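You operate a simulated robot arm through the tools that you are given. There is no shell and no other tool.

Carry out the task below with a simulated robot arm. There is one attempt and no reset: what you move stays moved.

## Task
Set the side guide for the teal stack and run it into lane two.
Fine: guide at the stack's mark and clamped again before you start; lift the stop bar; stop the belt after.

It is judged by the outcome, as a careful person would: the job done as asked, and still so three seconds after it is handed in. It fails if anything else is knocked over, pushed out of place, dropped, spilled or broken.

## Robot
A 6-joint arm with a two-finger gripper, fixed in place. Base frame: the origin is on the floor under the middle of its stand, x ahead of it, y to its left, z up; the work surface is at about z = 0.8. Units: m, rad, N and s.
It reaches about 1.572 m from its shoulder. Its first joint turns from -2.897 to 2.897 rad. Payload 2.45 kg.
The TCP is the grasp point between the finger pads, 0.02 m short of the fingertips. In the tool frame z runs along the fingers and y along their closing line. The gripper opens to 0.14 m; its body begins 0.168 m behind the TCP.
Orientation is told as [roll, pitch, yaw] about the base's x, y, z axes, in that order, counted from this pose: with the fingers straight down and closing along the base's y, the tool's x points along the base's -x, its y along +y and its z along -z.

## Interface
- The arm moves only by the tool send_rows. Its argument "targets" is a list of rows, each a list of 6 numbers: the shift along the tool's x, y, z in units of 40 mm (1.0 is 40 mm), then the turn, a rotation vector about the tool's x, y, z in units of 5 degrees (1.0 is 5 degrees). In form: [[dx, dy, dz, wx, wy, wz], ...]. A call has 1 to 20 rows; each row shifts and turns the commanded pose from where the row before left it, along the tool's axes as they then stand. "hand" is the finger opening in m, from 0 to 0.14, set as the call begins (left out, the last holds). A call with a number of a shift or a turn outside -1 to 1 is refused whole. Rows are played at 5 a second. More than 0.05 m and 0.15 rad between two rows, or a gripper value outside its range, and nothing of the call is played. A pose out of reach is approached as far as the arm can. The call stops where the force on the tool passes 70 N (or 10 N more than at its start, if that is more) or the arm is blocked; 0.2 s more then pass. The fingers move at their own pace (about 0.045 m/s each) and stop on an object; they squeeze with about 42 N. The grip force told is the motor's: it shows also when the fingers shut on nothing. Time passes only in rows, and 0.2 s behind the last, so rows that do not move let the fingers close. It gives the time, the measured TCP pose, the force on the tool (base axes), the opening and the grip force at its end, in the units of the frame above (readings bear some noise), with the torque about the TCP (base axes, N m) and any sound that the robot's microphone picked up, and new pictures: "views" is both (left out), scene, wrist or none.
- Cameras (640 x 400 px; columns grow to the right, rows downward): "scene" is fixed at [0.2219, 0.6517, 1.5663]; the picture's right is [-0.86, -0.52, 0.00], its down [-0.33, 0.55, -0.76] and it looks along [0.40, -0.65, -0.65] (base axes); focal length 232 px, centre (320, 200). "wrist" rides on the gripper at [0.078, 0.011, -0.209] in the tool frame; the picture's right is [-0.14, 0.99, 0.00], its down [-0.92, -0.13, -0.37] and it looks along [-0.36, -0.05, 0.93] (tool axes); focal length 280 px, centre (320, 200). There is no depth. A picture from a camera that has moved, and an enlarged one, comes with that camera's place and axes in the base frame and with its lens.
- enlarge(camera, box): a new picture of the part [left, top, right, bottom] of that camera's present view, enlarged. The clock stands still meanwhile.
- job_done(): hands the job in; it is judged then, once.

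Nothing tells you positions but the pictures and the camera data. Unless the task says otherwise, let go and move clear before handing in.

The tools are called after "Emit:" as name(argument=value, ...) on one line, values as JSON. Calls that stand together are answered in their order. send_rows: Moves the arm, as the interface text tells. Its arguments: {"type":"object","properties":{"targets":{"type":"array","items":{"type":"array","items":{"type":"number"}}},"hand":{"type":"number"},"views":{"type":"string","enum":["both","scene","wrist","none"]}},"required":["targets"]} The other tools are called the same way: enlarge (camera, box) takes an enlarged picture of a part of a camera's view; job_done () hands the job in.

At the start:

```text
t: 0.0
ee_pos: [0.666, 0.1893, 1.3752]
tcp_rot: [-0.001, -0.001, 0.0]
contact_force: [-0.5, 0.4, -0.7]
torque: [0.0, -0.01, 0.01]
grip_width: 0.1398
grip_force: 0.0
```

scene: 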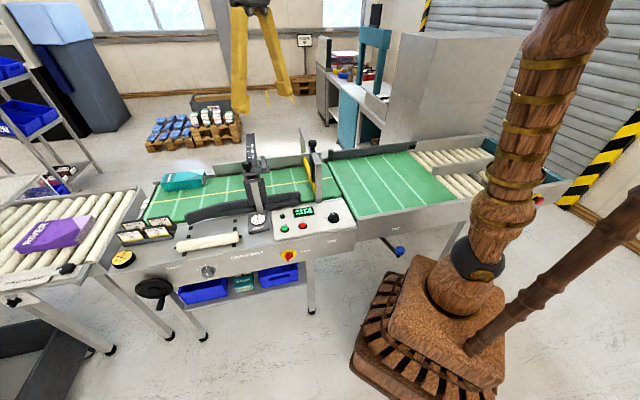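
wrist: 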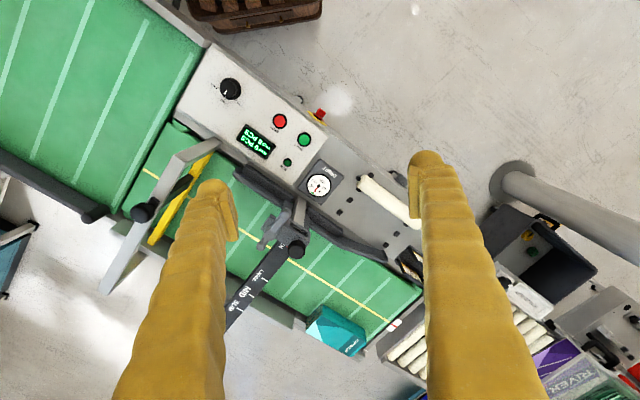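

I see a belt machine with a control panel, a side guide on a scaled arm, a stop bar, and a teal stack at the upstream end. I'll look closer at the details before moving anything.

Emit:
enlarge(camera="scene", box=[220, 120, 380, 220])

Emit:
enlarge(camera="scene", box=[100, 150, 260, 250])

Emit:
enlarge(camera="scene", box=[220, 190, 380, 290])

Emit:
enlarge(camera="wrist", box=[220, 150, 380, 250])

Emit:
enlarge(camera="wrist", box=[200, 70, 360, 170])

Emit:
enlarge(camera="wrist", box=[200, 230, 360, 330])

```text
4.00 times, centred on (300, 170) of scene
camera zoom: at [0.2219, 0.6517, 1.5663], right [-0.86, -0.52, 0.0], down [-0.33, 0.55, -0.76], along [0.4, -0.65, -0.65], focal length 927 px, centre (400, 320)
```

zoom: 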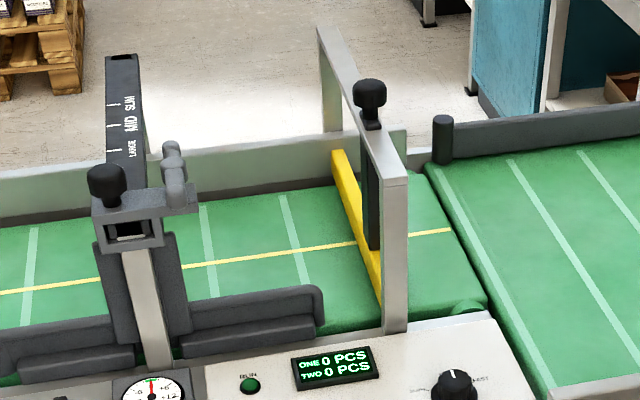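

```text
4.00 times, centred on (180, 200) of scene
camera zoom: at [0.2219, 0.6517, 1.5663], right [-0.86, -0.52, 0.0], down [-0.33, 0.55, -0.76], along [0.4, -0.65, -0.65], focal length 927 px, centre (880, 200)
```

zoom: 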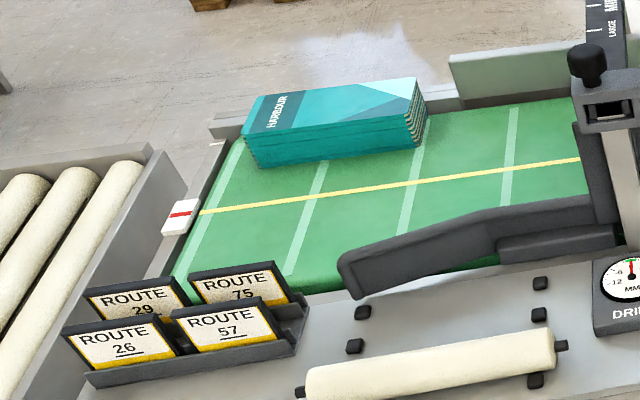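

```text
4.00 times, centred on (300, 240) of scene
camera zoom: at [0.2219, 0.6517, 1.5663], right [-0.86, -0.52, 0.0], down [-0.33, 0.55, -0.76], along [0.4, -0.65, -0.65], focal length 927 px, centre (400, 40)
```

zoom: 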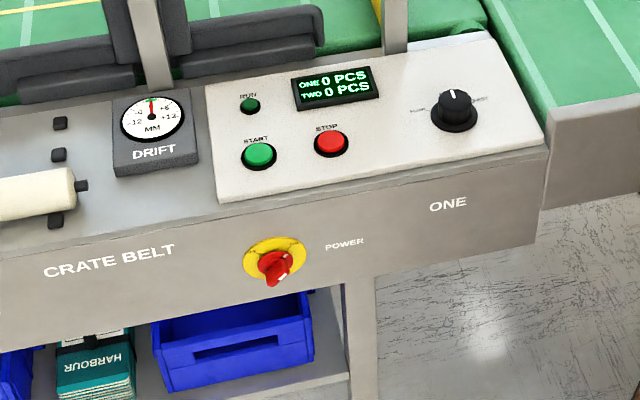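

```text
4.00 times, centred on (300, 200) of wrist
camera zoom: at [0.5865, 0.1998, 1.583], right [0.14, 0.99, 0.0], down [0.92, -0.13, 0.37], along [0.37, -0.05, -0.93], focal length 1122 px, centre (400, 200)
```

zoom: 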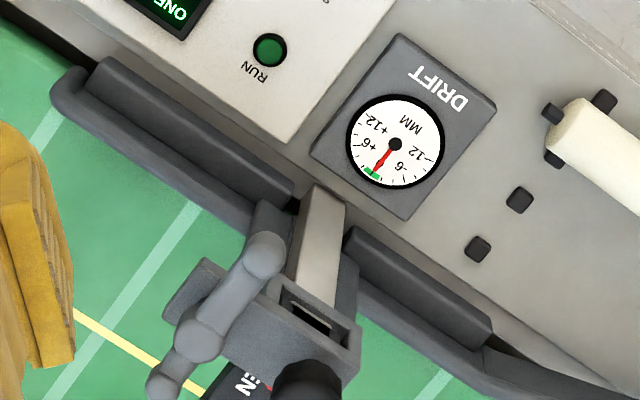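

```text
4.00 times, centred on (280, 120) of wrist
camera zoom: at [0.5865, 0.1998, 1.583], right [0.14, 0.99, 0.0], down [0.92, -0.13, 0.37], along [0.37, -0.05, -0.93], focal length 1122 px, centre (480, 520)
```

zoom: 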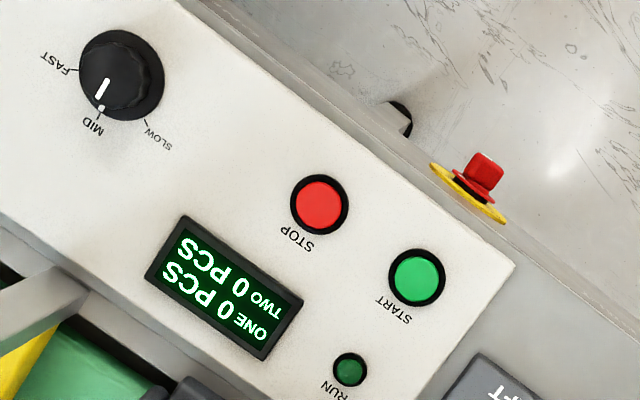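

```text
4.00 times, centred on (280, 280) of wrist
camera zoom: at [0.5865, 0.1998, 1.583], right [0.14, 0.99, 0.0], down [0.92, -0.13, 0.37], along [0.37, -0.05, -0.93], focal length 1122 px, centre (480, -120)
```

zoom: 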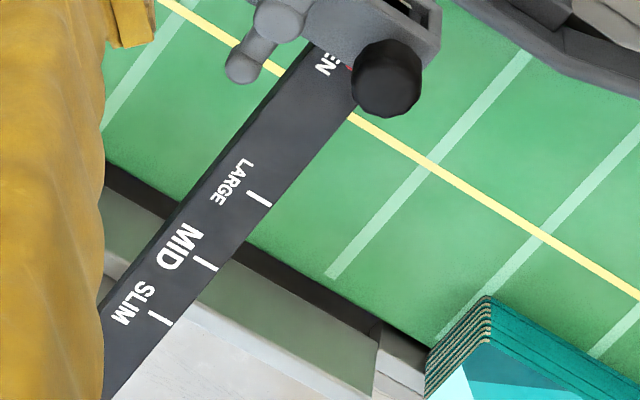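

I see the guide carriage sitting at "OPEN" on a scale with LARGE / MID / SLIM. I still need to find which mark belongs to the teal stack, and how the lanes are selected.

Emit:
enlarge(camera="scene", box=[150, 160, 214, 200])

Emit:
enlarge(camera="scene", box=[340, 130, 580, 280])

Emit:
enlarge(camera="scene", box=[100, 230, 340, 380])

Emit:
enlarge(camera="scene", box=[0, 170, 160, 270])

Emit:
enlarge(camera="scene", box=[280, 20, 440, 120])

Emit:
enlarge(camera="wrist", box=[480, 180, 640, 280])

Emit:
enlarge(camera="wrist", box=[480, 300, 640, 400])

Emit:
enlarge(camera="wrist", box=[280, 280, 440, 380])

Emit:
enlarge(camera="wrist", box=[0, 100, 240, 250])

```text
10.00 times, centred on (182, 180) of scene
camera zoom: at [0.2219, 0.6517, 1.5663], right [-0.86, -0.52, 0.0], down [-0.33, 0.55, -0.76], along [0.4, -0.65, -0.65], focal length 2316 px, centre (1700, 400)
```

zoom: 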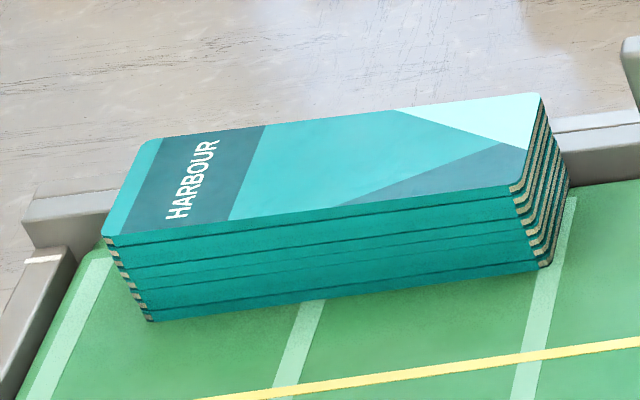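

```text
2.67 times, centred on (460, 205) of scene
camera zoom: at [0.2219, 0.6517, 1.5663], right [-0.86, -0.52, 0.0], down [-0.33, 0.55, -0.76], along [0.4, -0.65, -0.65], focal length 618 px, centre (-53, 187)
```

zoom: 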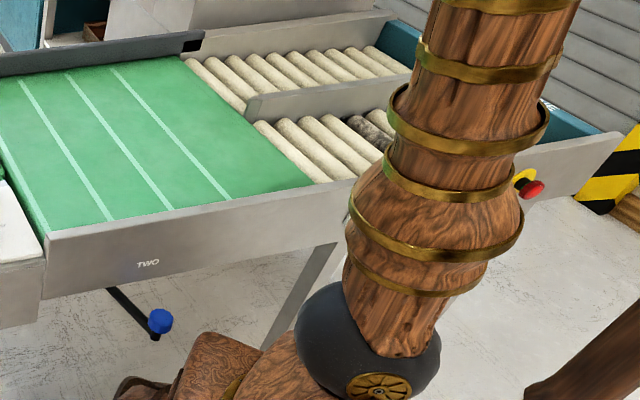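

```text
2.67 times, centred on (220, 305) of scene
camera zoom: at [0.2219, 0.6517, 1.5663], right [-0.86, -0.52, 0.0], down [-0.33, 0.55, -0.76], along [0.4, -0.65, -0.65], focal length 618 px, centre (587, -80)
```

zoom: 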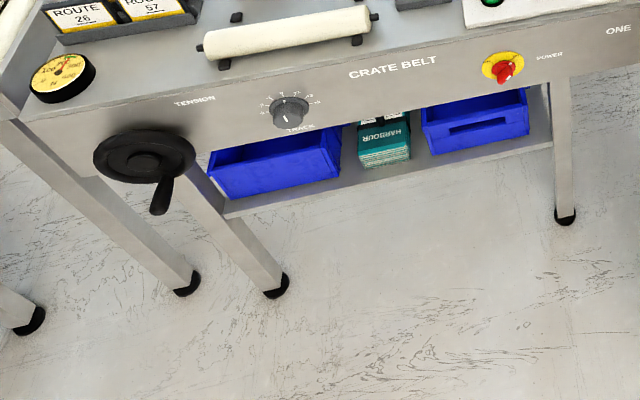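

```text
4.00 times, centred on (80, 220) of scene
camera zoom: at [0.2219, 0.6517, 1.5663], right [-0.86, -0.52, 0.0], down [-0.33, 0.55, -0.76], along [0.4, -0.65, -0.65], focal length 927 px, centre (1280, 120)
```

zoom: 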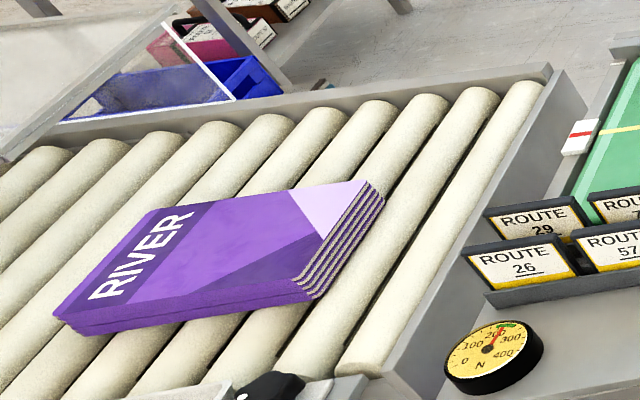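

```text
4.00 times, centred on (360, 70) of scene
camera zoom: at [0.2219, 0.6517, 1.5663], right [-0.86, -0.52, 0.0], down [-0.33, 0.55, -0.76], along [0.4, -0.65, -0.65], focal length 927 px, centre (160, 720)
```

zoom: 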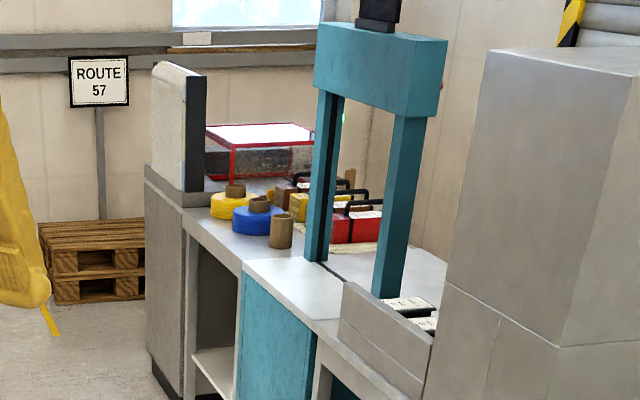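

```text
4.00 times, centred on (560, 230) of wrist
camera zoom: at [0.5865, 0.1998, 1.583], right [0.14, 0.99, 0.0], down [0.92, -0.13, 0.37], along [0.37, -0.05, -0.93], focal length 1122 px, centre (-640, 80)
```

zoom: 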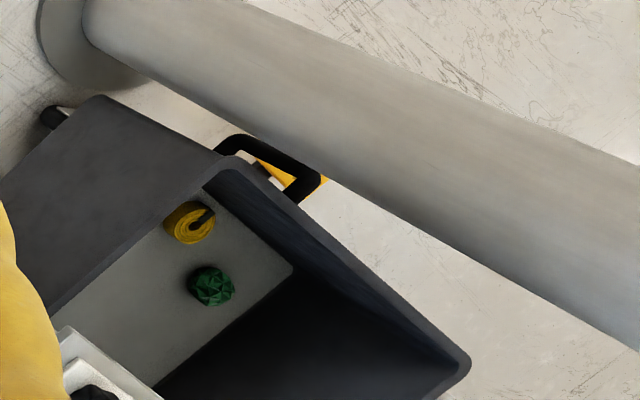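

```text
4.00 times, centred on (560, 350) of wrist
camera zoom: at [0.5865, 0.1998, 1.583], right [0.14, 0.99, 0.0], down [0.92, -0.13, 0.37], along [0.37, -0.05, -0.93], focal length 1122 px, centre (-640, -400)
```

zoom: 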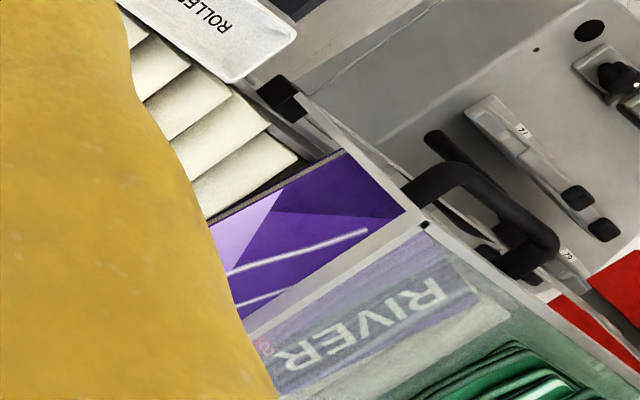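

```text
4.00 times, centred on (360, 330) of wrist
camera zoom: at [0.5865, 0.1998, 1.583], right [0.14, 0.99, 0.0], down [0.92, -0.13, 0.37], along [0.37, -0.05, -0.93], focal length 1122 px, centre (160, -320)
```

zoom: 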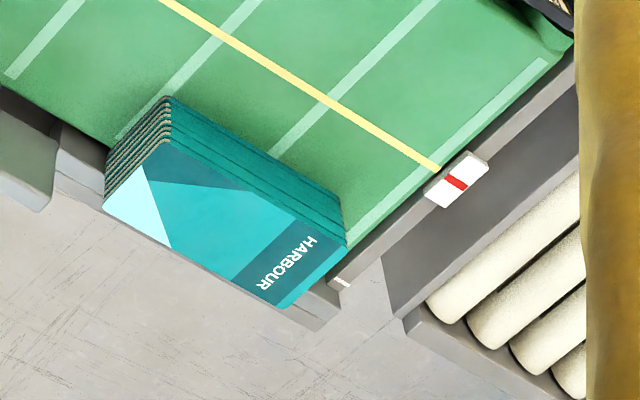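

```text
2.67 times, centred on (120, 175) of wrist
camera zoom: at [0.5865, 0.1998, 1.583], right [0.14, 0.99, 0.0], down [0.92, -0.13, 0.37], along [0.37, -0.05, -0.93], focal length 748 px, centre (853, 267)
```

zoom: 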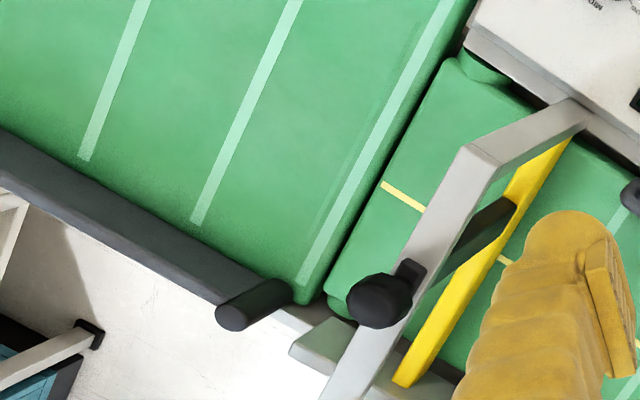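

The machine runs diagonally, with the teal stack at about (1.34, 0.18), the panel at about (0.65, 0.06) and the outfeed lanes at about (0.2, -0.75). I'll move the camera toward the outfeed, staying high, to see the lanes and the diverter.

Emit:
send_rows(targets=[[0.3, -1, 0, 0, 0, 0], [0.3, -1, 0, 0, 0, 0], [0.3, -1, 0, 0, 0, 0], [0.3, -1, 0, 0, 0, 0], [0.3, -1, 0, 0, 0, 0], [0.3, -1, 0, 0, 0, 0], [0.3, -1, 0, 0, 0, 0], [0.3, -1, 0, 0, 0, 0], [0.3, -1, 0, 0, 0, 0], [0.3, -1, 0, 0, 0, 0], [0.3, -1, 0, 0, 0, 0], [0.3, -1, 0, 0, 0, 0], [0.3, -1, 0, 0, 0, 0], [0.3, -1, 0, 0, 0, 0], [0.3, -1, 0, 0, 0, 0]])

```text
t: 3.2
ee_pos: [0.486, -0.4148, 1.375]
tcp_rot: [0.001, -0.001, -0.001]
contact_force: [-0.9, -0.3, -0.1]
torque: [-0.03, -0.02, -0.01]
grip_width: 0.1398
grip_force: 0.1
camera wrist: at [0.4079, -0.4019, 1.584], right [0.14, 0.99, 0.0], down [0.92, -0.13, 0.37], along [0.37, -0.05, -0.93], focal length 280 px, centre (320, 200)
```

scene: 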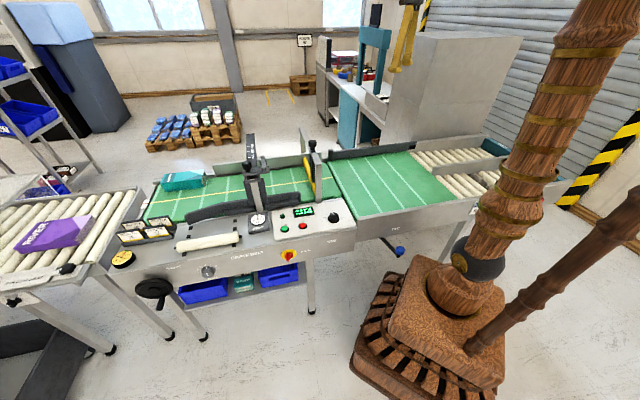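
wrist: 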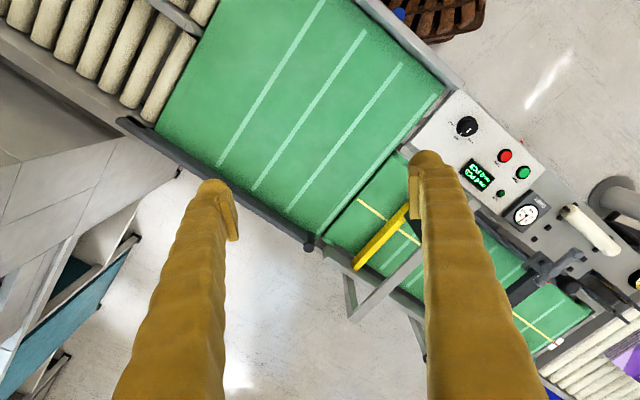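

The far outfeed lane and the swing arm along the far side are visible now. I'll turn the camera to look downstream so I can see both lanes and their labels.

Emit:
send_rows(targets=[[0, 0, 0, 0, 0, 1], [0, 0, 0, 0, 0, 1], [0, 0, 0, 0, 0, 1], [0, 0, 0, 0, 0, 1], [0, 0, 0, 0, 0, 1], [0, 0, 0, 0, 0, 1], [0, 0, 0, 0, 0, 1], [0, 0, 0, 0, 0, 1], [0, 0, 0, 0, 0, 1], [0, 0, 0, 0, 0, 1], [0, 0, 0, 0, 0, 1], [0, 0, 0, 0, 0, 1], [0, 0, 0, 0, 0, 1], [0, 0, 0, 0, 0, 1], [0, 0, 0, 0, 0, 1], [0, 0, 0, 0, 0, 1], [0, 0, 0, 0, 0, 1], [0, 0, 0, 0, 0, 1]], views="wrist")

```text
t: 7.0
ee_pos: [0.4855, -0.412, 1.3742]
tcp_rot: [0.001, 0.0, -1.57]
contact_force: [0.4, -0.3, -0.5]
torque: [-0.02, -0.03, -0.04]
grip_width: 0.14
grip_force: 0.1
camera wrist: at [0.4956, -0.3335, 1.5828], right [0.99, -0.14, 0.0], down [-0.13, -0.92, 0.37], along [-0.05, -0.36, -0.93], focal length 280 px, centre (320, 200)
```

wrist: 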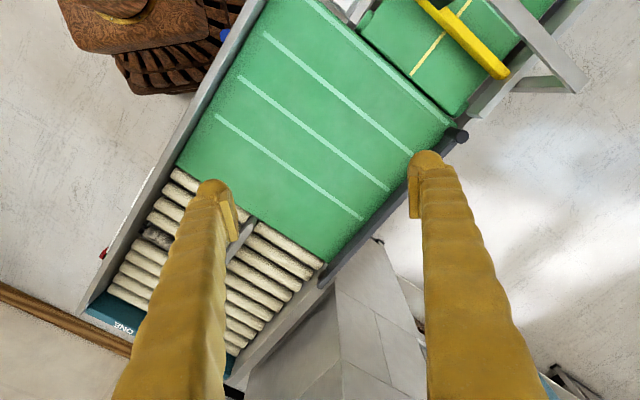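

Emit:
enlarge(camera="wrist", box=[70, 150, 310, 300])

Emit:
enlarge(camera="wrist", box=[70, 270, 270, 395])

Emit:
enlarge(camera="wrist", box=[160, 0, 400, 150])

Emit:
enlarge(camera="wrist", box=[340, 0, 580, 150])

```text
2.67 times, centred on (190, 225) of wrist
camera zoom: at [0.4956, -0.3335, 1.5828], right [0.99, -0.14, 0.0], down [-0.13, -0.92, 0.37], along [-0.05, -0.36, -0.93], focal length 748 px, centre (667, 133)
```

zoom: 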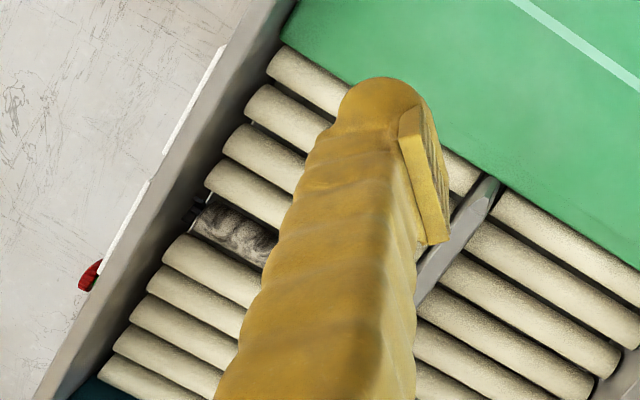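

```text
3.20 times, centred on (170, 332) of wrist
camera zoom: at [0.4956, -0.3335, 1.5828], right [0.99, -0.14, 0.0], down [-0.13, -0.92, 0.37], along [-0.05, -0.36, -0.93], focal length 897 px, centre (800, -224)
```

zoom: 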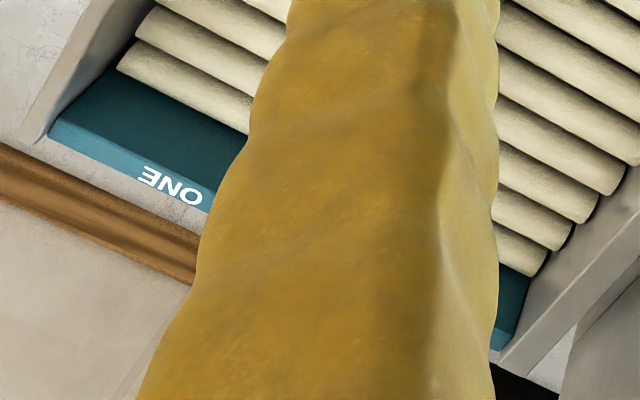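

```text
2.67 times, centred on (280, 75) of wrist
camera zoom: at [0.4956, -0.3335, 1.5828], right [0.99, -0.14, 0.0], down [-0.13, -0.92, 0.37], along [-0.05, -0.36, -0.93], focal length 748 px, centre (427, 533)
```

zoom: 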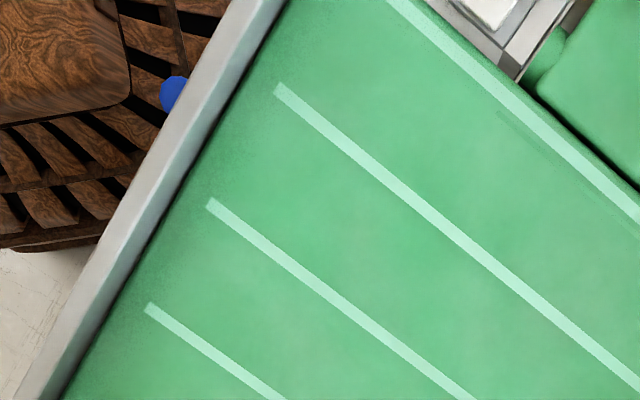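

```text
2.67 times, centred on (460, 75) of wrist
camera zoom: at [0.4956, -0.3335, 1.5828], right [0.99, -0.14, 0.0], down [-0.13, -0.92, 0.37], along [-0.05, -0.36, -0.93], focal length 748 px, centre (-53, 533)
```

zoom: 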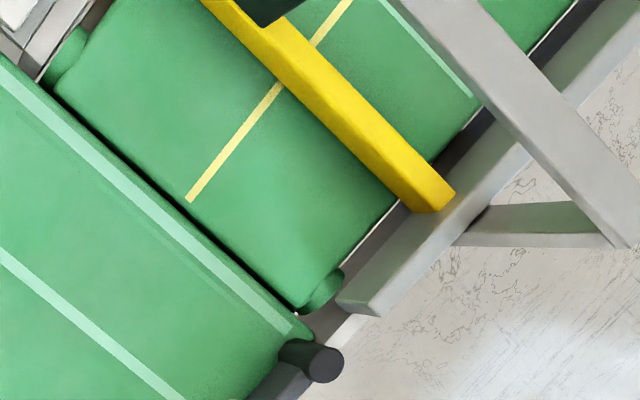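

Lane ONE is the near outfeed, so TWO should be the far one, and the blue lever already sits by "TWO". Next I need the teal stack's mark, so I'll zoom on the shelf items and labels.

Emit:
enlarge(camera="scene", box=[218, 262, 282, 302])

Emit:
enlarge(camera="scene", box=[130, 80, 258, 160])

Emit:
enlarge(camera="scene", box=[0, 40, 128, 120])

Emit:
enlarge(camera="scene", box=[0, 110, 128, 190])

Emit:
enlarge(camera="scene", box=[320, 60, 420, 122])

Emit:
enlarge(camera="scene", box=[0, 230, 128, 310])

Emit:
enlarge(camera="scene", box=[230, 130, 294, 170])

Emit:
enlarge(camera="scene", box=[230, 160, 294, 200])

Emit:
enlarge(camera="scene", box=[290, 130, 354, 170])

```text
10.00 times, centred on (250, 282) of scene
camera zoom: at [0.2219, 0.6517, 1.5663], right [-0.86, -0.52, 0.0], down [-0.33, 0.55, -0.76], along [0.4, -0.65, -0.65], focal length 2316 px, centre (1020, -620)
```

zoom: 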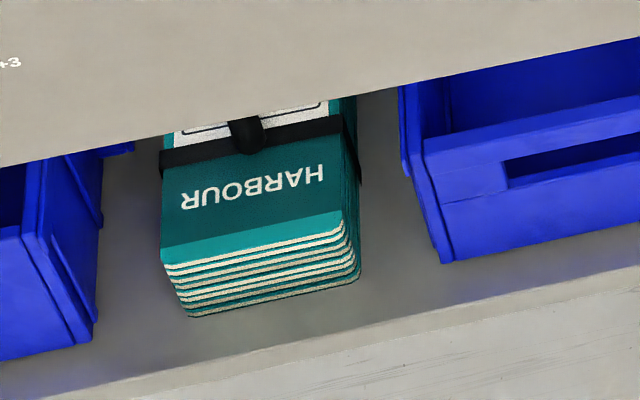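

```text
5.00 times, centred on (194, 120) of scene
camera zoom: at [0.2219, 0.6517, 1.5663], right [-0.86, -0.52, 0.0], down [-0.33, 0.55, -0.76], along [0.4, -0.65, -0.65], focal length 1158 px, centre (950, 600)
```

zoom: 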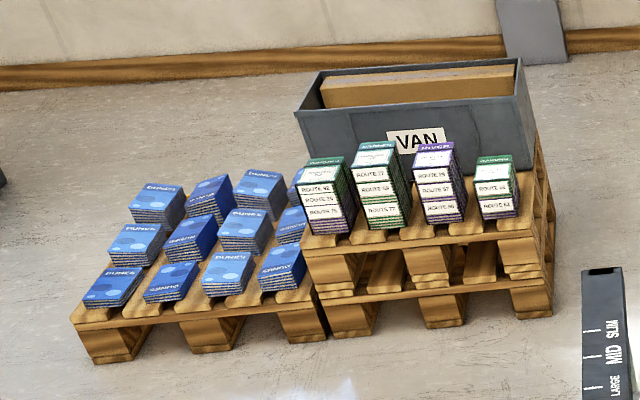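

```text
5.00 times, centred on (64, 80) of scene
camera zoom: at [0.2219, 0.6517, 1.5663], right [-0.86, -0.52, 0.0], down [-0.33, 0.55, -0.76], along [0.4, -0.65, -0.65], focal length 1158 px, centre (1600, 800)
```

zoom: 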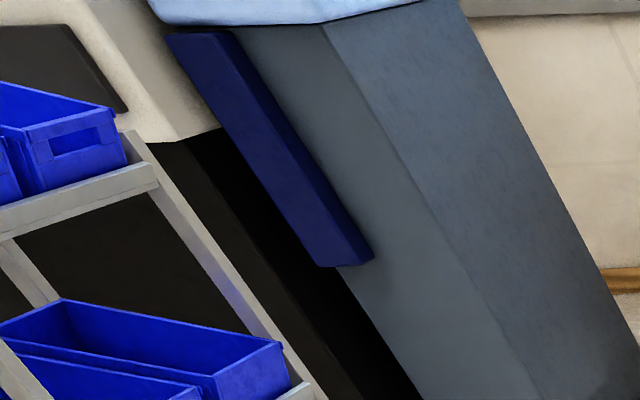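

```text
5.00 times, centred on (64, 150) of scene
camera zoom: at [0.2219, 0.6517, 1.5663], right [-0.86, -0.52, 0.0], down [-0.33, 0.55, -0.76], along [0.4, -0.65, -0.65], focal length 1158 px, centre (1600, 450)
```

zoom: 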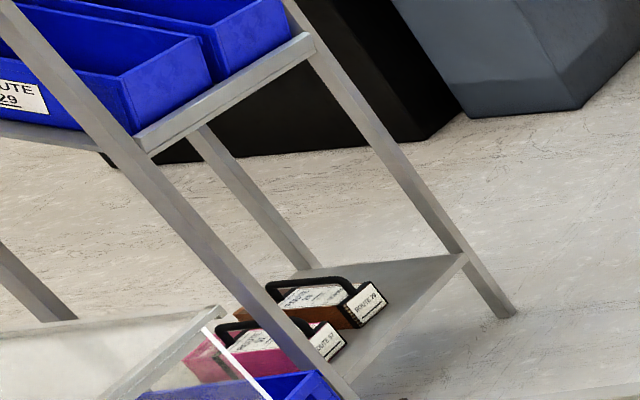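

```text
6.40 times, centred on (370, 91) of scene
camera zoom: at [0.2219, 0.6517, 1.5663], right [-0.86, -0.52, 0.0], down [-0.33, 0.55, -0.76], along [0.4, -0.65, -0.65], focal length 1482 px, centre (0, 898)
```

zoom: 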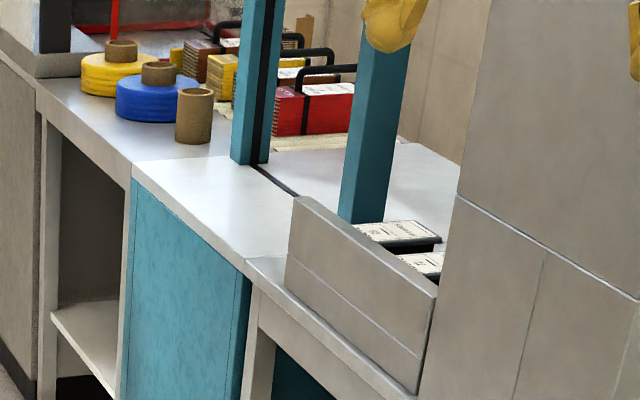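

```text
5.00 times, centred on (64, 270) of scene
camera zoom: at [0.2219, 0.6517, 1.5663], right [-0.86, -0.52, 0.0], down [-0.33, 0.55, -0.76], along [0.4, -0.65, -0.65], focal length 1158 px, centre (1600, -150)
```

zoom: 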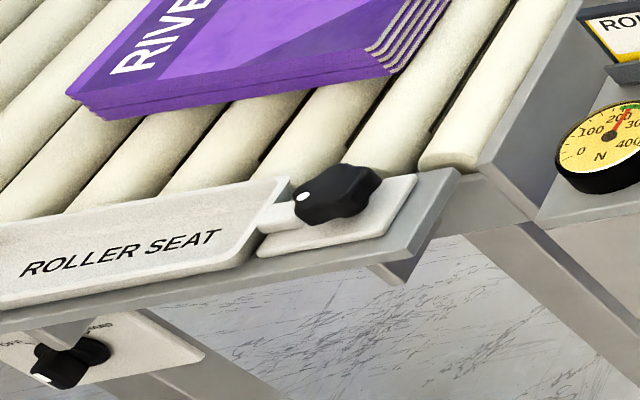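

```text
10.00 times, centred on (262, 150) of scene
camera zoom: at [0.2219, 0.6517, 1.5663], right [-0.86, -0.52, 0.0], down [-0.33, 0.55, -0.76], along [0.4, -0.65, -0.65], focal length 2316 px, centre (900, 700)
```

zoom: 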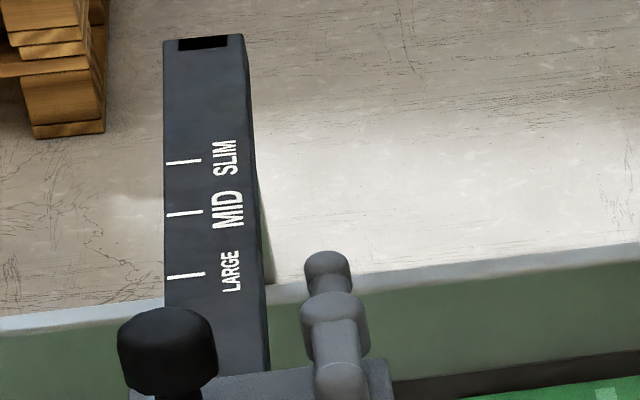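

```text
10.00 times, centred on (262, 180) of scene
camera zoom: at [0.2219, 0.6517, 1.5663], right [-0.86, -0.52, 0.0], down [-0.33, 0.55, -0.76], along [0.4, -0.65, -0.65], focal length 2316 px, centre (900, 400)
```

zoom: 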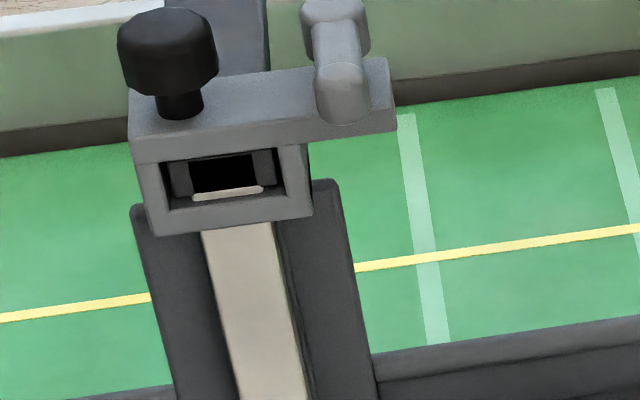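

```text
10.00 times, centred on (322, 150) of scene
camera zoom: at [0.2219, 0.6517, 1.5663], right [-0.86, -0.52, 0.0], down [-0.33, 0.55, -0.76], along [0.4, -0.65, -0.65], focal length 2316 px, centre (300, 700)
```

zoom: 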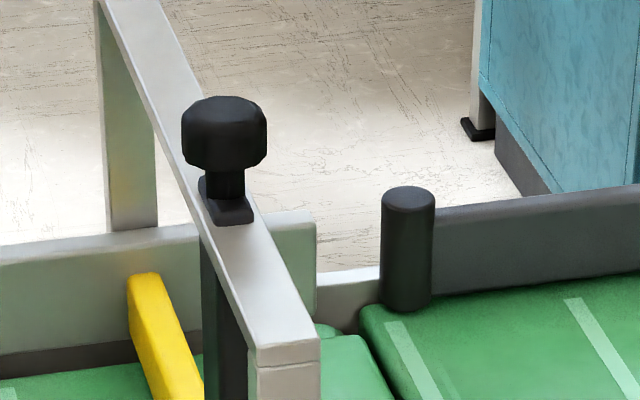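

No mark is written on the stack from here; the shelf holds a strapped HARBOUR bundle carrying a label. I'll turn the tool in line with the machine and bring the camera over the carriage for a closer look.

Emit:
send_rows(targets=[[0, 0, 0, 0, 0, -1], [0, 0, 0, 0, 0, -1], [0, 0, 0, 0, 0, -1], [0, 0, 0, 0, 0, -1], [0, 0, 0, 0, 0, -1], [0, 0, 0, 0, 0, -1], [0, 0, 0, 0, 0, -1], [0, 0, 0, 0, 0, -1], [0, 0, 0, 0, 0, -1], [0, 1, 0, 0, 0, 0], [0, 1, 0, 0, 0, 0], [0, 1, 0, 0, 0, 0], [0, 1, 0, 0, 0, 0], [0, 1, 0, 0, 0, 0], [0, 1, 0, 0, 0, 0], [0, 1, 0, 0, 0, 0], [0, 1, 0, 0, 0, 0], [0, 1, 0, 0, 0, 0], [0, 1, 0, 0, 0, 0], [0, 1, 0, 0, 0, 0]], views="wrist")

Emit:
send_rows(targets=[[0, 1, 0, 0, 0, 0], [0, 1, 0, 0, 0, 0], [0, 1, 0, 0, 0, 0], [0, 1, 0, 0, 0, 0], [0, 0, 0.8, 0, 0, 0], [0, 0, 0.8, 0, 0, 0]], views="both")

```text
t: 11.2
ee_pos: [0.7966, -0.1017, 1.3745]
tcp_rot: [0.003, -0.002, -0.784]
contact_force: [-0.1, 1.4, 0.6]
torque: [-0.04, -0.03, 0.04]
grip_width: 0.1402
grip_force: 0.1
camera wrist: at [0.7483, -0.0387, 1.5824], right [0.8, 0.6, 0.0], down [0.56, -0.74, 0.37], along [0.22, -0.29, -0.93], focal length 280 px, centre (320, 200)
```

wrist: 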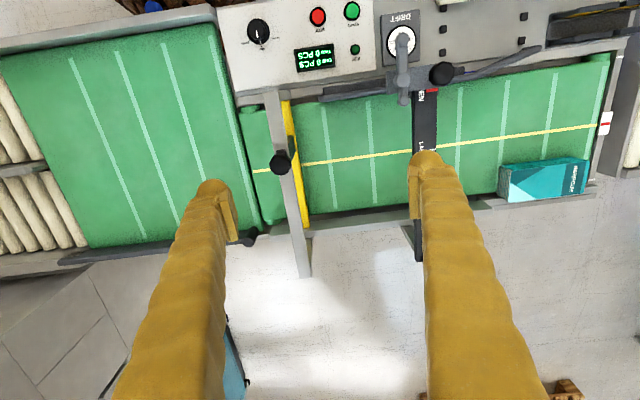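

```text
t: 12.6
ee_pos: [0.9099, 0.0117, 1.3091]
tcp_rot: [0.001, -0.002, -0.786]
contact_force: [-0.5, -0.9, -0.4]
torque: [-0.02, -0.06, -0.01]
grip_width: 0.1402
grip_force: 0.1
camera wrist: at [0.8617, 0.0745, 1.5184], right [0.8, 0.6, 0.0], down [0.56, -0.74, 0.37], along [0.22, -0.29, -0.93], focal length 280 px, centre (320, 200)
```

scene: 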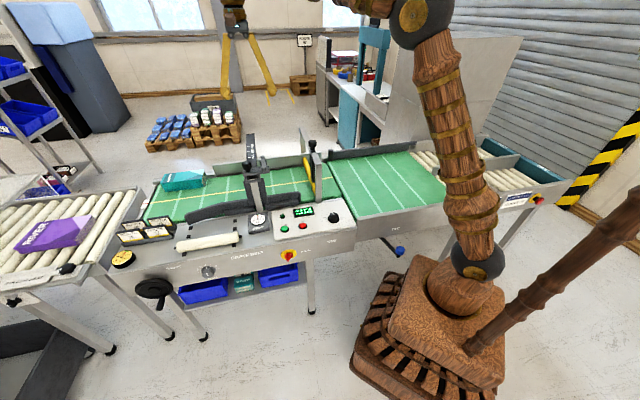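
wrist: 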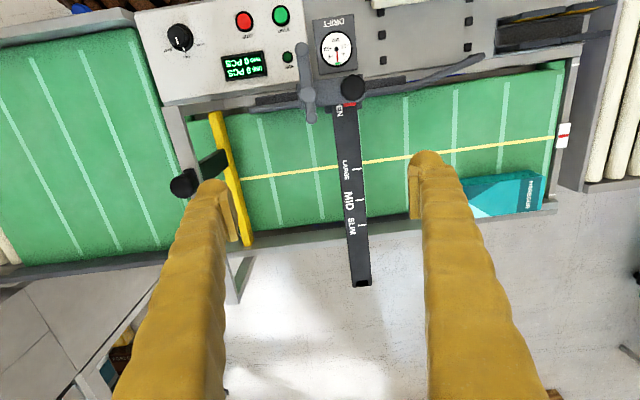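

Emit:
enlarge(camera="wrist", box=[270, 30, 398, 110])

Emit:
enlarge(camera="wrist", box=[290, 90, 418, 170])

Emit:
enlarge(camera="wrist", box=[440, 110, 600, 210])

Emit:
enlarge(camera="scene", box=[390, 120, 570, 232])

Emit:
enlarge(camera="wrist", box=[150, 90, 278, 170])

```text
5.00 times, centred on (334, 70) of wrist
camera zoom: at [0.8617, 0.0745, 1.5184], right [0.8, 0.6, 0.0], down [0.56, -0.74, 0.37], along [0.22, -0.29, -0.93], focal length 1402 px, centre (250, 850)
```

zoom: 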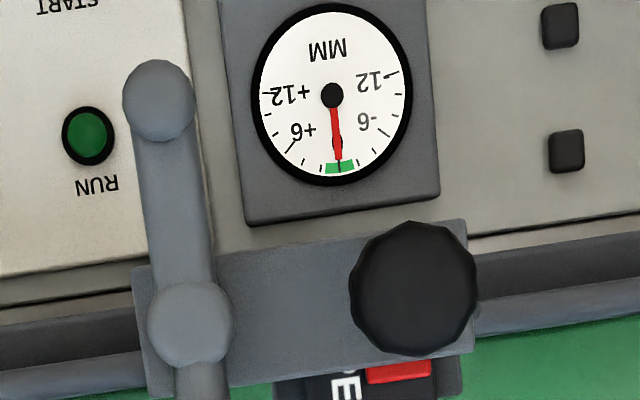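

```text
5.00 times, centred on (354, 130) of wrist
camera zoom: at [0.8617, 0.0745, 1.5184], right [0.8, 0.6, 0.0], down [0.56, -0.74, 0.37], along [0.22, -0.29, -0.93], focal length 1402 px, centre (150, 550)
```

zoom: 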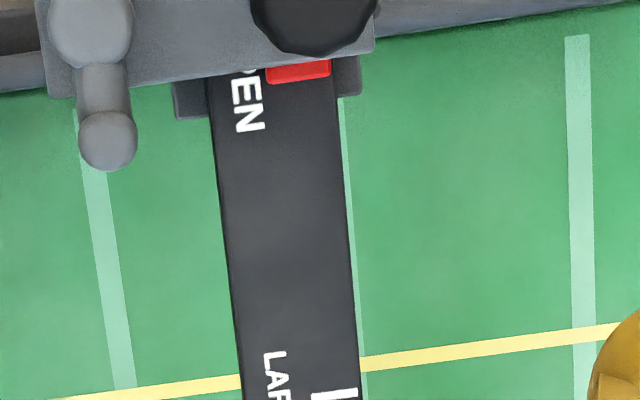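

```text
4.00 times, centred on (520, 160) of wrist
camera zoom: at [0.8617, 0.0745, 1.5184], right [0.8, 0.6, 0.0], down [0.56, -0.74, 0.37], along [0.22, -0.29, -0.93], focal length 1122 px, centre (-480, 360)
```

zoom: 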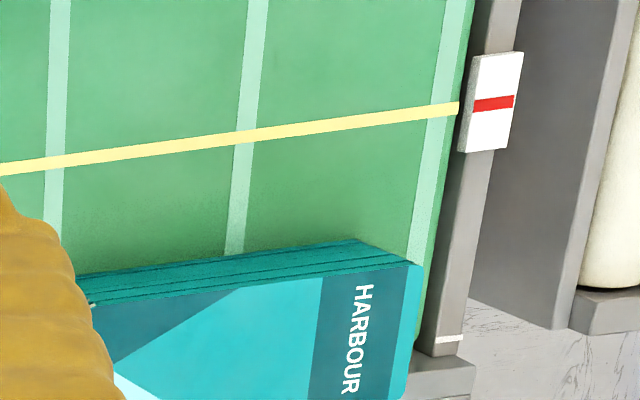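

```text
3.56 times, centred on (480, 176) of scene
camera zoom: at [0.2219, 0.6517, 1.5663], right [-0.86, -0.52, 0.0], down [-0.33, 0.55, -0.76], along [0.4, -0.65, -0.65], focal length 824 px, centre (-249, 285)
```

zoom: 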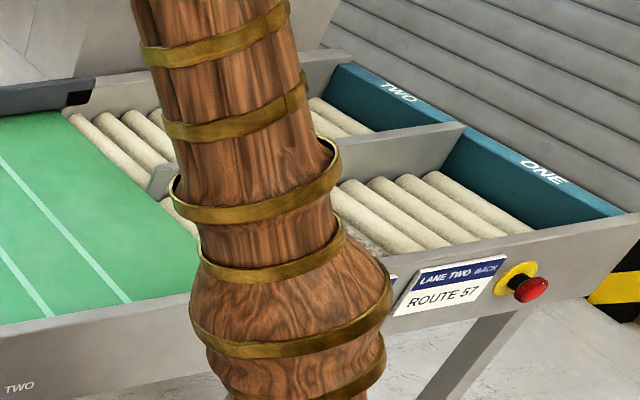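

```text
5.00 times, centred on (214, 130) of wrist
camera zoom: at [0.8617, 0.0745, 1.5184], right [0.8, 0.6, 0.0], down [0.56, -0.74, 0.37], along [0.22, -0.29, -0.93], focal length 1402 px, centre (850, 550)
```

zoom: 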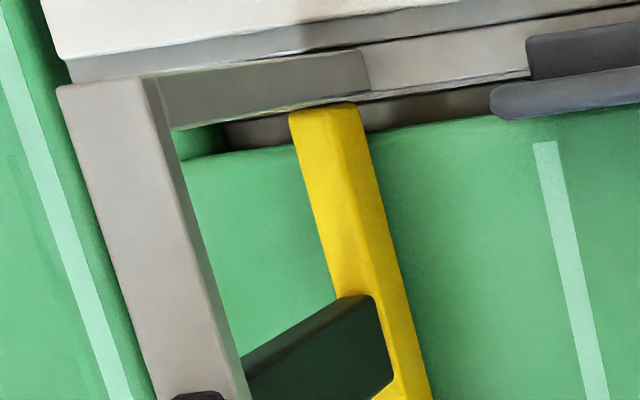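

Emit:
enlarge(camera="wrist", box=[320, 150, 400, 200])

Emit:
enlarge(camera="wrist", box=[320, 190, 400, 240])

Emit:
enlarge(camera="wrist", box=[220, 60, 540, 260])

Emit:
enlarge(camera="wrist", box=[240, 60, 360, 135])

Emit:
enlarge(camera="wrist", box=[360, 40, 520, 140])

```text
8.00 times, centred on (360, 175) of wrist
camera zoom: at [0.8617, 0.0745, 1.5184], right [0.8, 0.6, 0.0], down [0.56, -0.74, 0.37], along [0.22, -0.29, -0.93], focal length 2243 px, centre (0, 400)
```

zoom: 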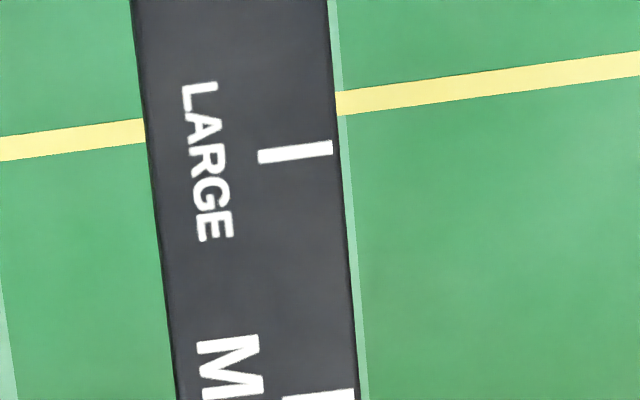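

```text
8.00 times, centred on (360, 215) of wrist
camera zoom: at [0.8617, 0.0745, 1.5184], right [0.8, 0.6, 0.0], down [0.56, -0.74, 0.37], along [0.22, -0.29, -0.93], focal length 2243 px, centre (0, 80)
```

zoom: 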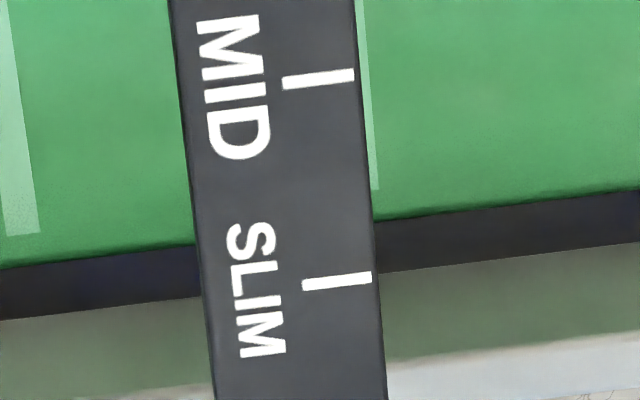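

```text
2.00 times, centred on (380, 160) of wrist
camera zoom: at [0.8617, 0.0745, 1.5184], right [0.8, 0.6, 0.0], down [0.56, -0.74, 0.37], along [0.22, -0.29, -0.93], focal length 561 px, centre (200, 280)
```

zoom: 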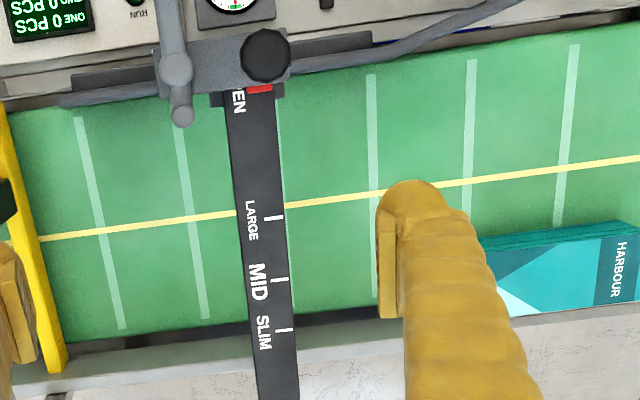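

```text
5.33 times, centred on (300, 98) of wrist
camera zoom: at [0.8617, 0.0745, 1.5184], right [0.8, 0.6, 0.0], down [0.56, -0.74, 0.37], along [0.22, -0.29, -0.93], focal length 1495 px, centre (427, 747)
```

zoom: 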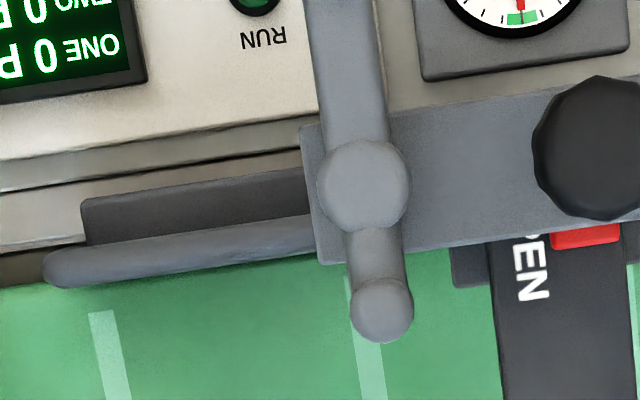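

```text
4.00 times, centred on (440, 90) of wrist
camera zoom: at [0.8617, 0.0745, 1.5184], right [0.8, 0.6, 0.0], down [0.56, -0.74, 0.37], along [0.22, -0.29, -0.93], focal length 1122 px, centre (-160, 640)
```

zoom: 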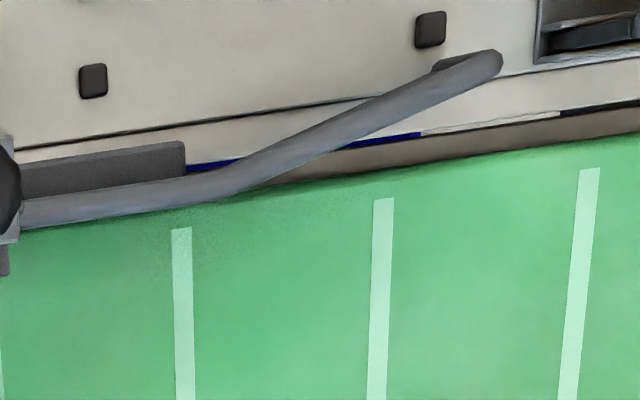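

The guide scale reads OPEN, LARGE, MID and SLIM, and a red pointer on the carriage now sits at OPEN. I'm moving over the teal stack to measure its width and check for any label.

Emit:
send_rows(targets=[[0, 1, 0, 0, 0, 0], [0, 1, 0, 0, 0, 0], [0, 1, 0, 0, 0, 0], [0, 1, 0, 0, 0, 0], [0, 1, 0, 0, 0, 0], [0, 1, 0, 0, 0, 0], [0, 1, 0, 0, 0, 0], [0, 1, 0, 0, 0, 0], [0, 1, 0, 0, 0, 0], [0, 1, 0, 0, 0, 0], [0, 1, 0, 0, 0, 0]], views="wrist")

```text
t: 15.0
ee_pos: [1.0699, 0.2439, 1.2574]
tcp_rot: [0.001, 0.001, -0.785]
contact_force: [0.1, -1.0, -0.2]
torque: [-0.06, 0.01, -0.01]
grip_width: 0.1401
grip_force: 0.0
out of reach, approached as far as the arm can: row 6, 7, 8, 9, 10, 11
camera wrist: at [1.0213, 0.3075, 1.4658], right [0.8, 0.6, 0.0], down [0.56, -0.74, 0.37], along [0.22, -0.29, -0.93], focal length 280 px, centre (320, 200)
```

wrist: 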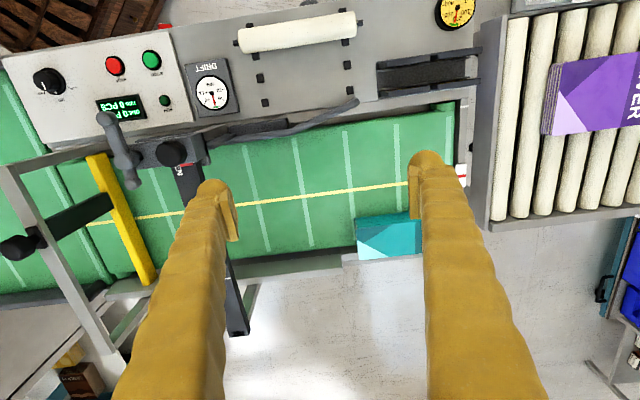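

Emit:
enlarge(camera="wrist", box=[320, 180, 480, 280])

Emit:
enlarge(camera="wrist", box=[540, 40, 640, 140])

Emit:
enlarge(camera="wrist", box=[60, 100, 260, 225])

```text
4.00 times, centred on (400, 230) of wrist
camera zoom: at [1.0213, 0.3075, 1.4658], right [0.8, 0.6, 0.0], down [0.56, -0.74, 0.37], along [0.22, -0.29, -0.93], focal length 1122 px, centre (0, 80)
```

zoom: 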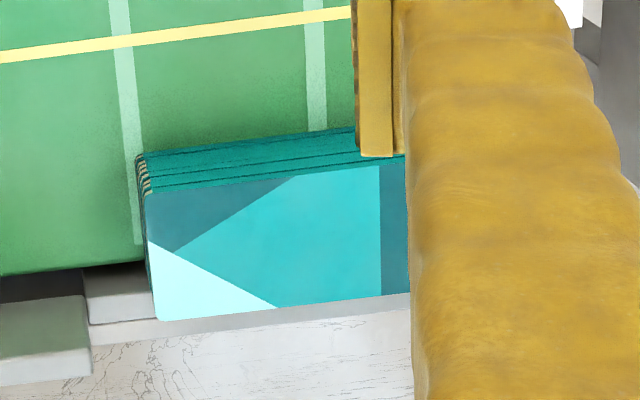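

```text
4.00 times, centred on (590, 90) of wrist
camera zoom: at [1.0213, 0.3075, 1.4658], right [0.8, 0.6, 0.0], down [0.56, -0.74, 0.37], along [0.22, -0.29, -0.93], focal length 1122 px, centre (-760, 640)
```

zoom: 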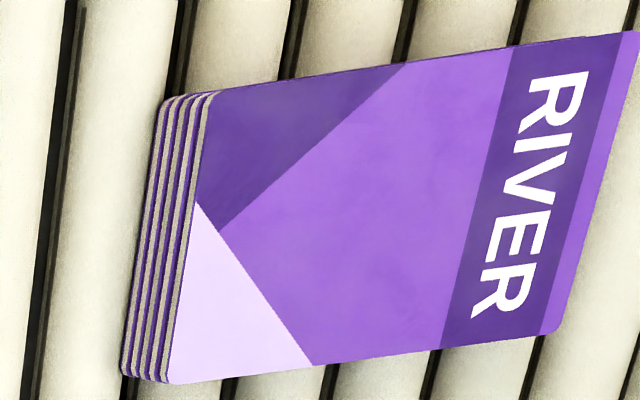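

```text
3.20 times, centred on (160, 162) of wrist
camera zoom: at [1.0213, 0.3075, 1.4658], right [0.8, 0.6, 0.0], down [0.56, -0.74, 0.37], along [0.22, -0.29, -0.93], focal length 897 px, centre (832, 320)
```

zoom: 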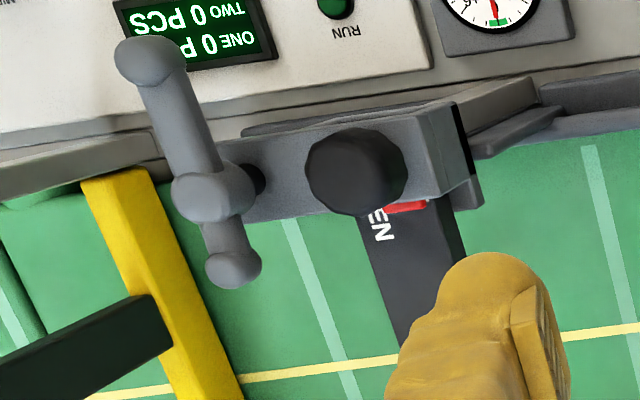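

By measurement the teal stack is about 0.09 m wide and lies along the far fence. The gap from guide to fence works out at roughly 0.22, 0.16 and 0.10 m for LARGE, MID and SLIM, so the teal stack belongs at SLIM; the purple one, at about 0.145 m, would be MID. I'm moving back toward the clamp lever on the carriage now.

Emit:
send_rows(targets=[[0, -1, 0, 0, 0, 0], [0, -1, 0, 0, 0, 0], [0, -1, 0, 0, 0, 0], [0, -1, 0, 0, 0, 0], [0, -1, 0, 0, 0, 0], [0, -1, 0, 0, 0, 0], [0, -1, 0, 0, 0, 0]], views="none")

```text
t: 16.6
ee_pos: [0.8711, 0.0464, 1.2573]
tcp_rot: [0.0, 0.001, -0.786]
contact_force: [-0.5, -0.1, -0.8]
torque: [0.04, 0.04, -0.03]
grip_width: 0.1396
grip_force: 0.2
```

Emit:
send_rows(targets=[[0.9, -0.12, 0, 0, 0, 0], [0.9, 0, 0, 0, 0, 0]], views="both")

```text
t: 17.2
ee_pos: [0.817, 0.0946, 1.259]
tcp_rot: [-0.002, -0.001, -0.786]
contact_force: [-0.7, -0.5, -0.7]
torque: [-0.02, -0.01, 0.03]
grip_width: 0.1401
grip_force: 0.0
camera wrist: at [0.7683, 0.1574, 1.4676], right [0.8, 0.6, 0.0], down [0.56, -0.74, 0.37], along [0.22, -0.29, -0.93], focal length 280 px, centre (320, 200)
```

scene: 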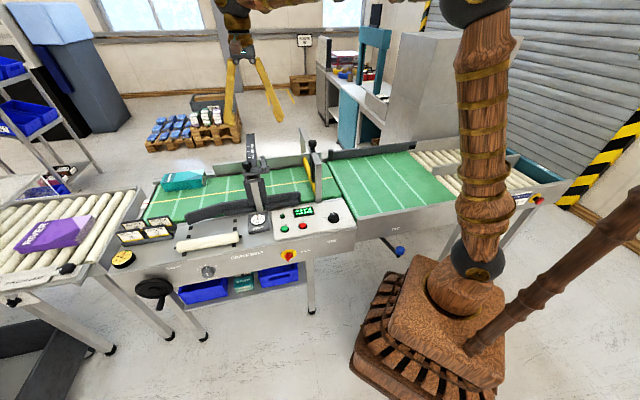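
wrist: 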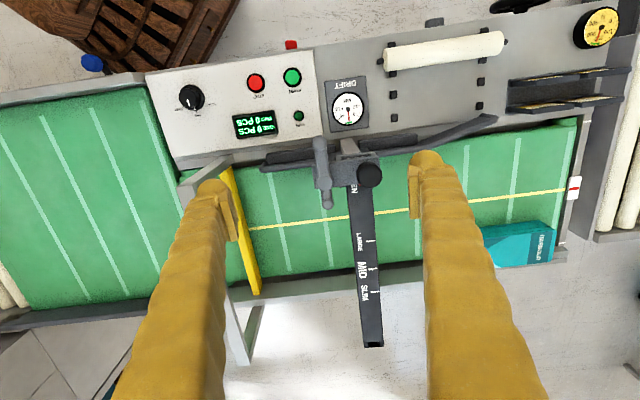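

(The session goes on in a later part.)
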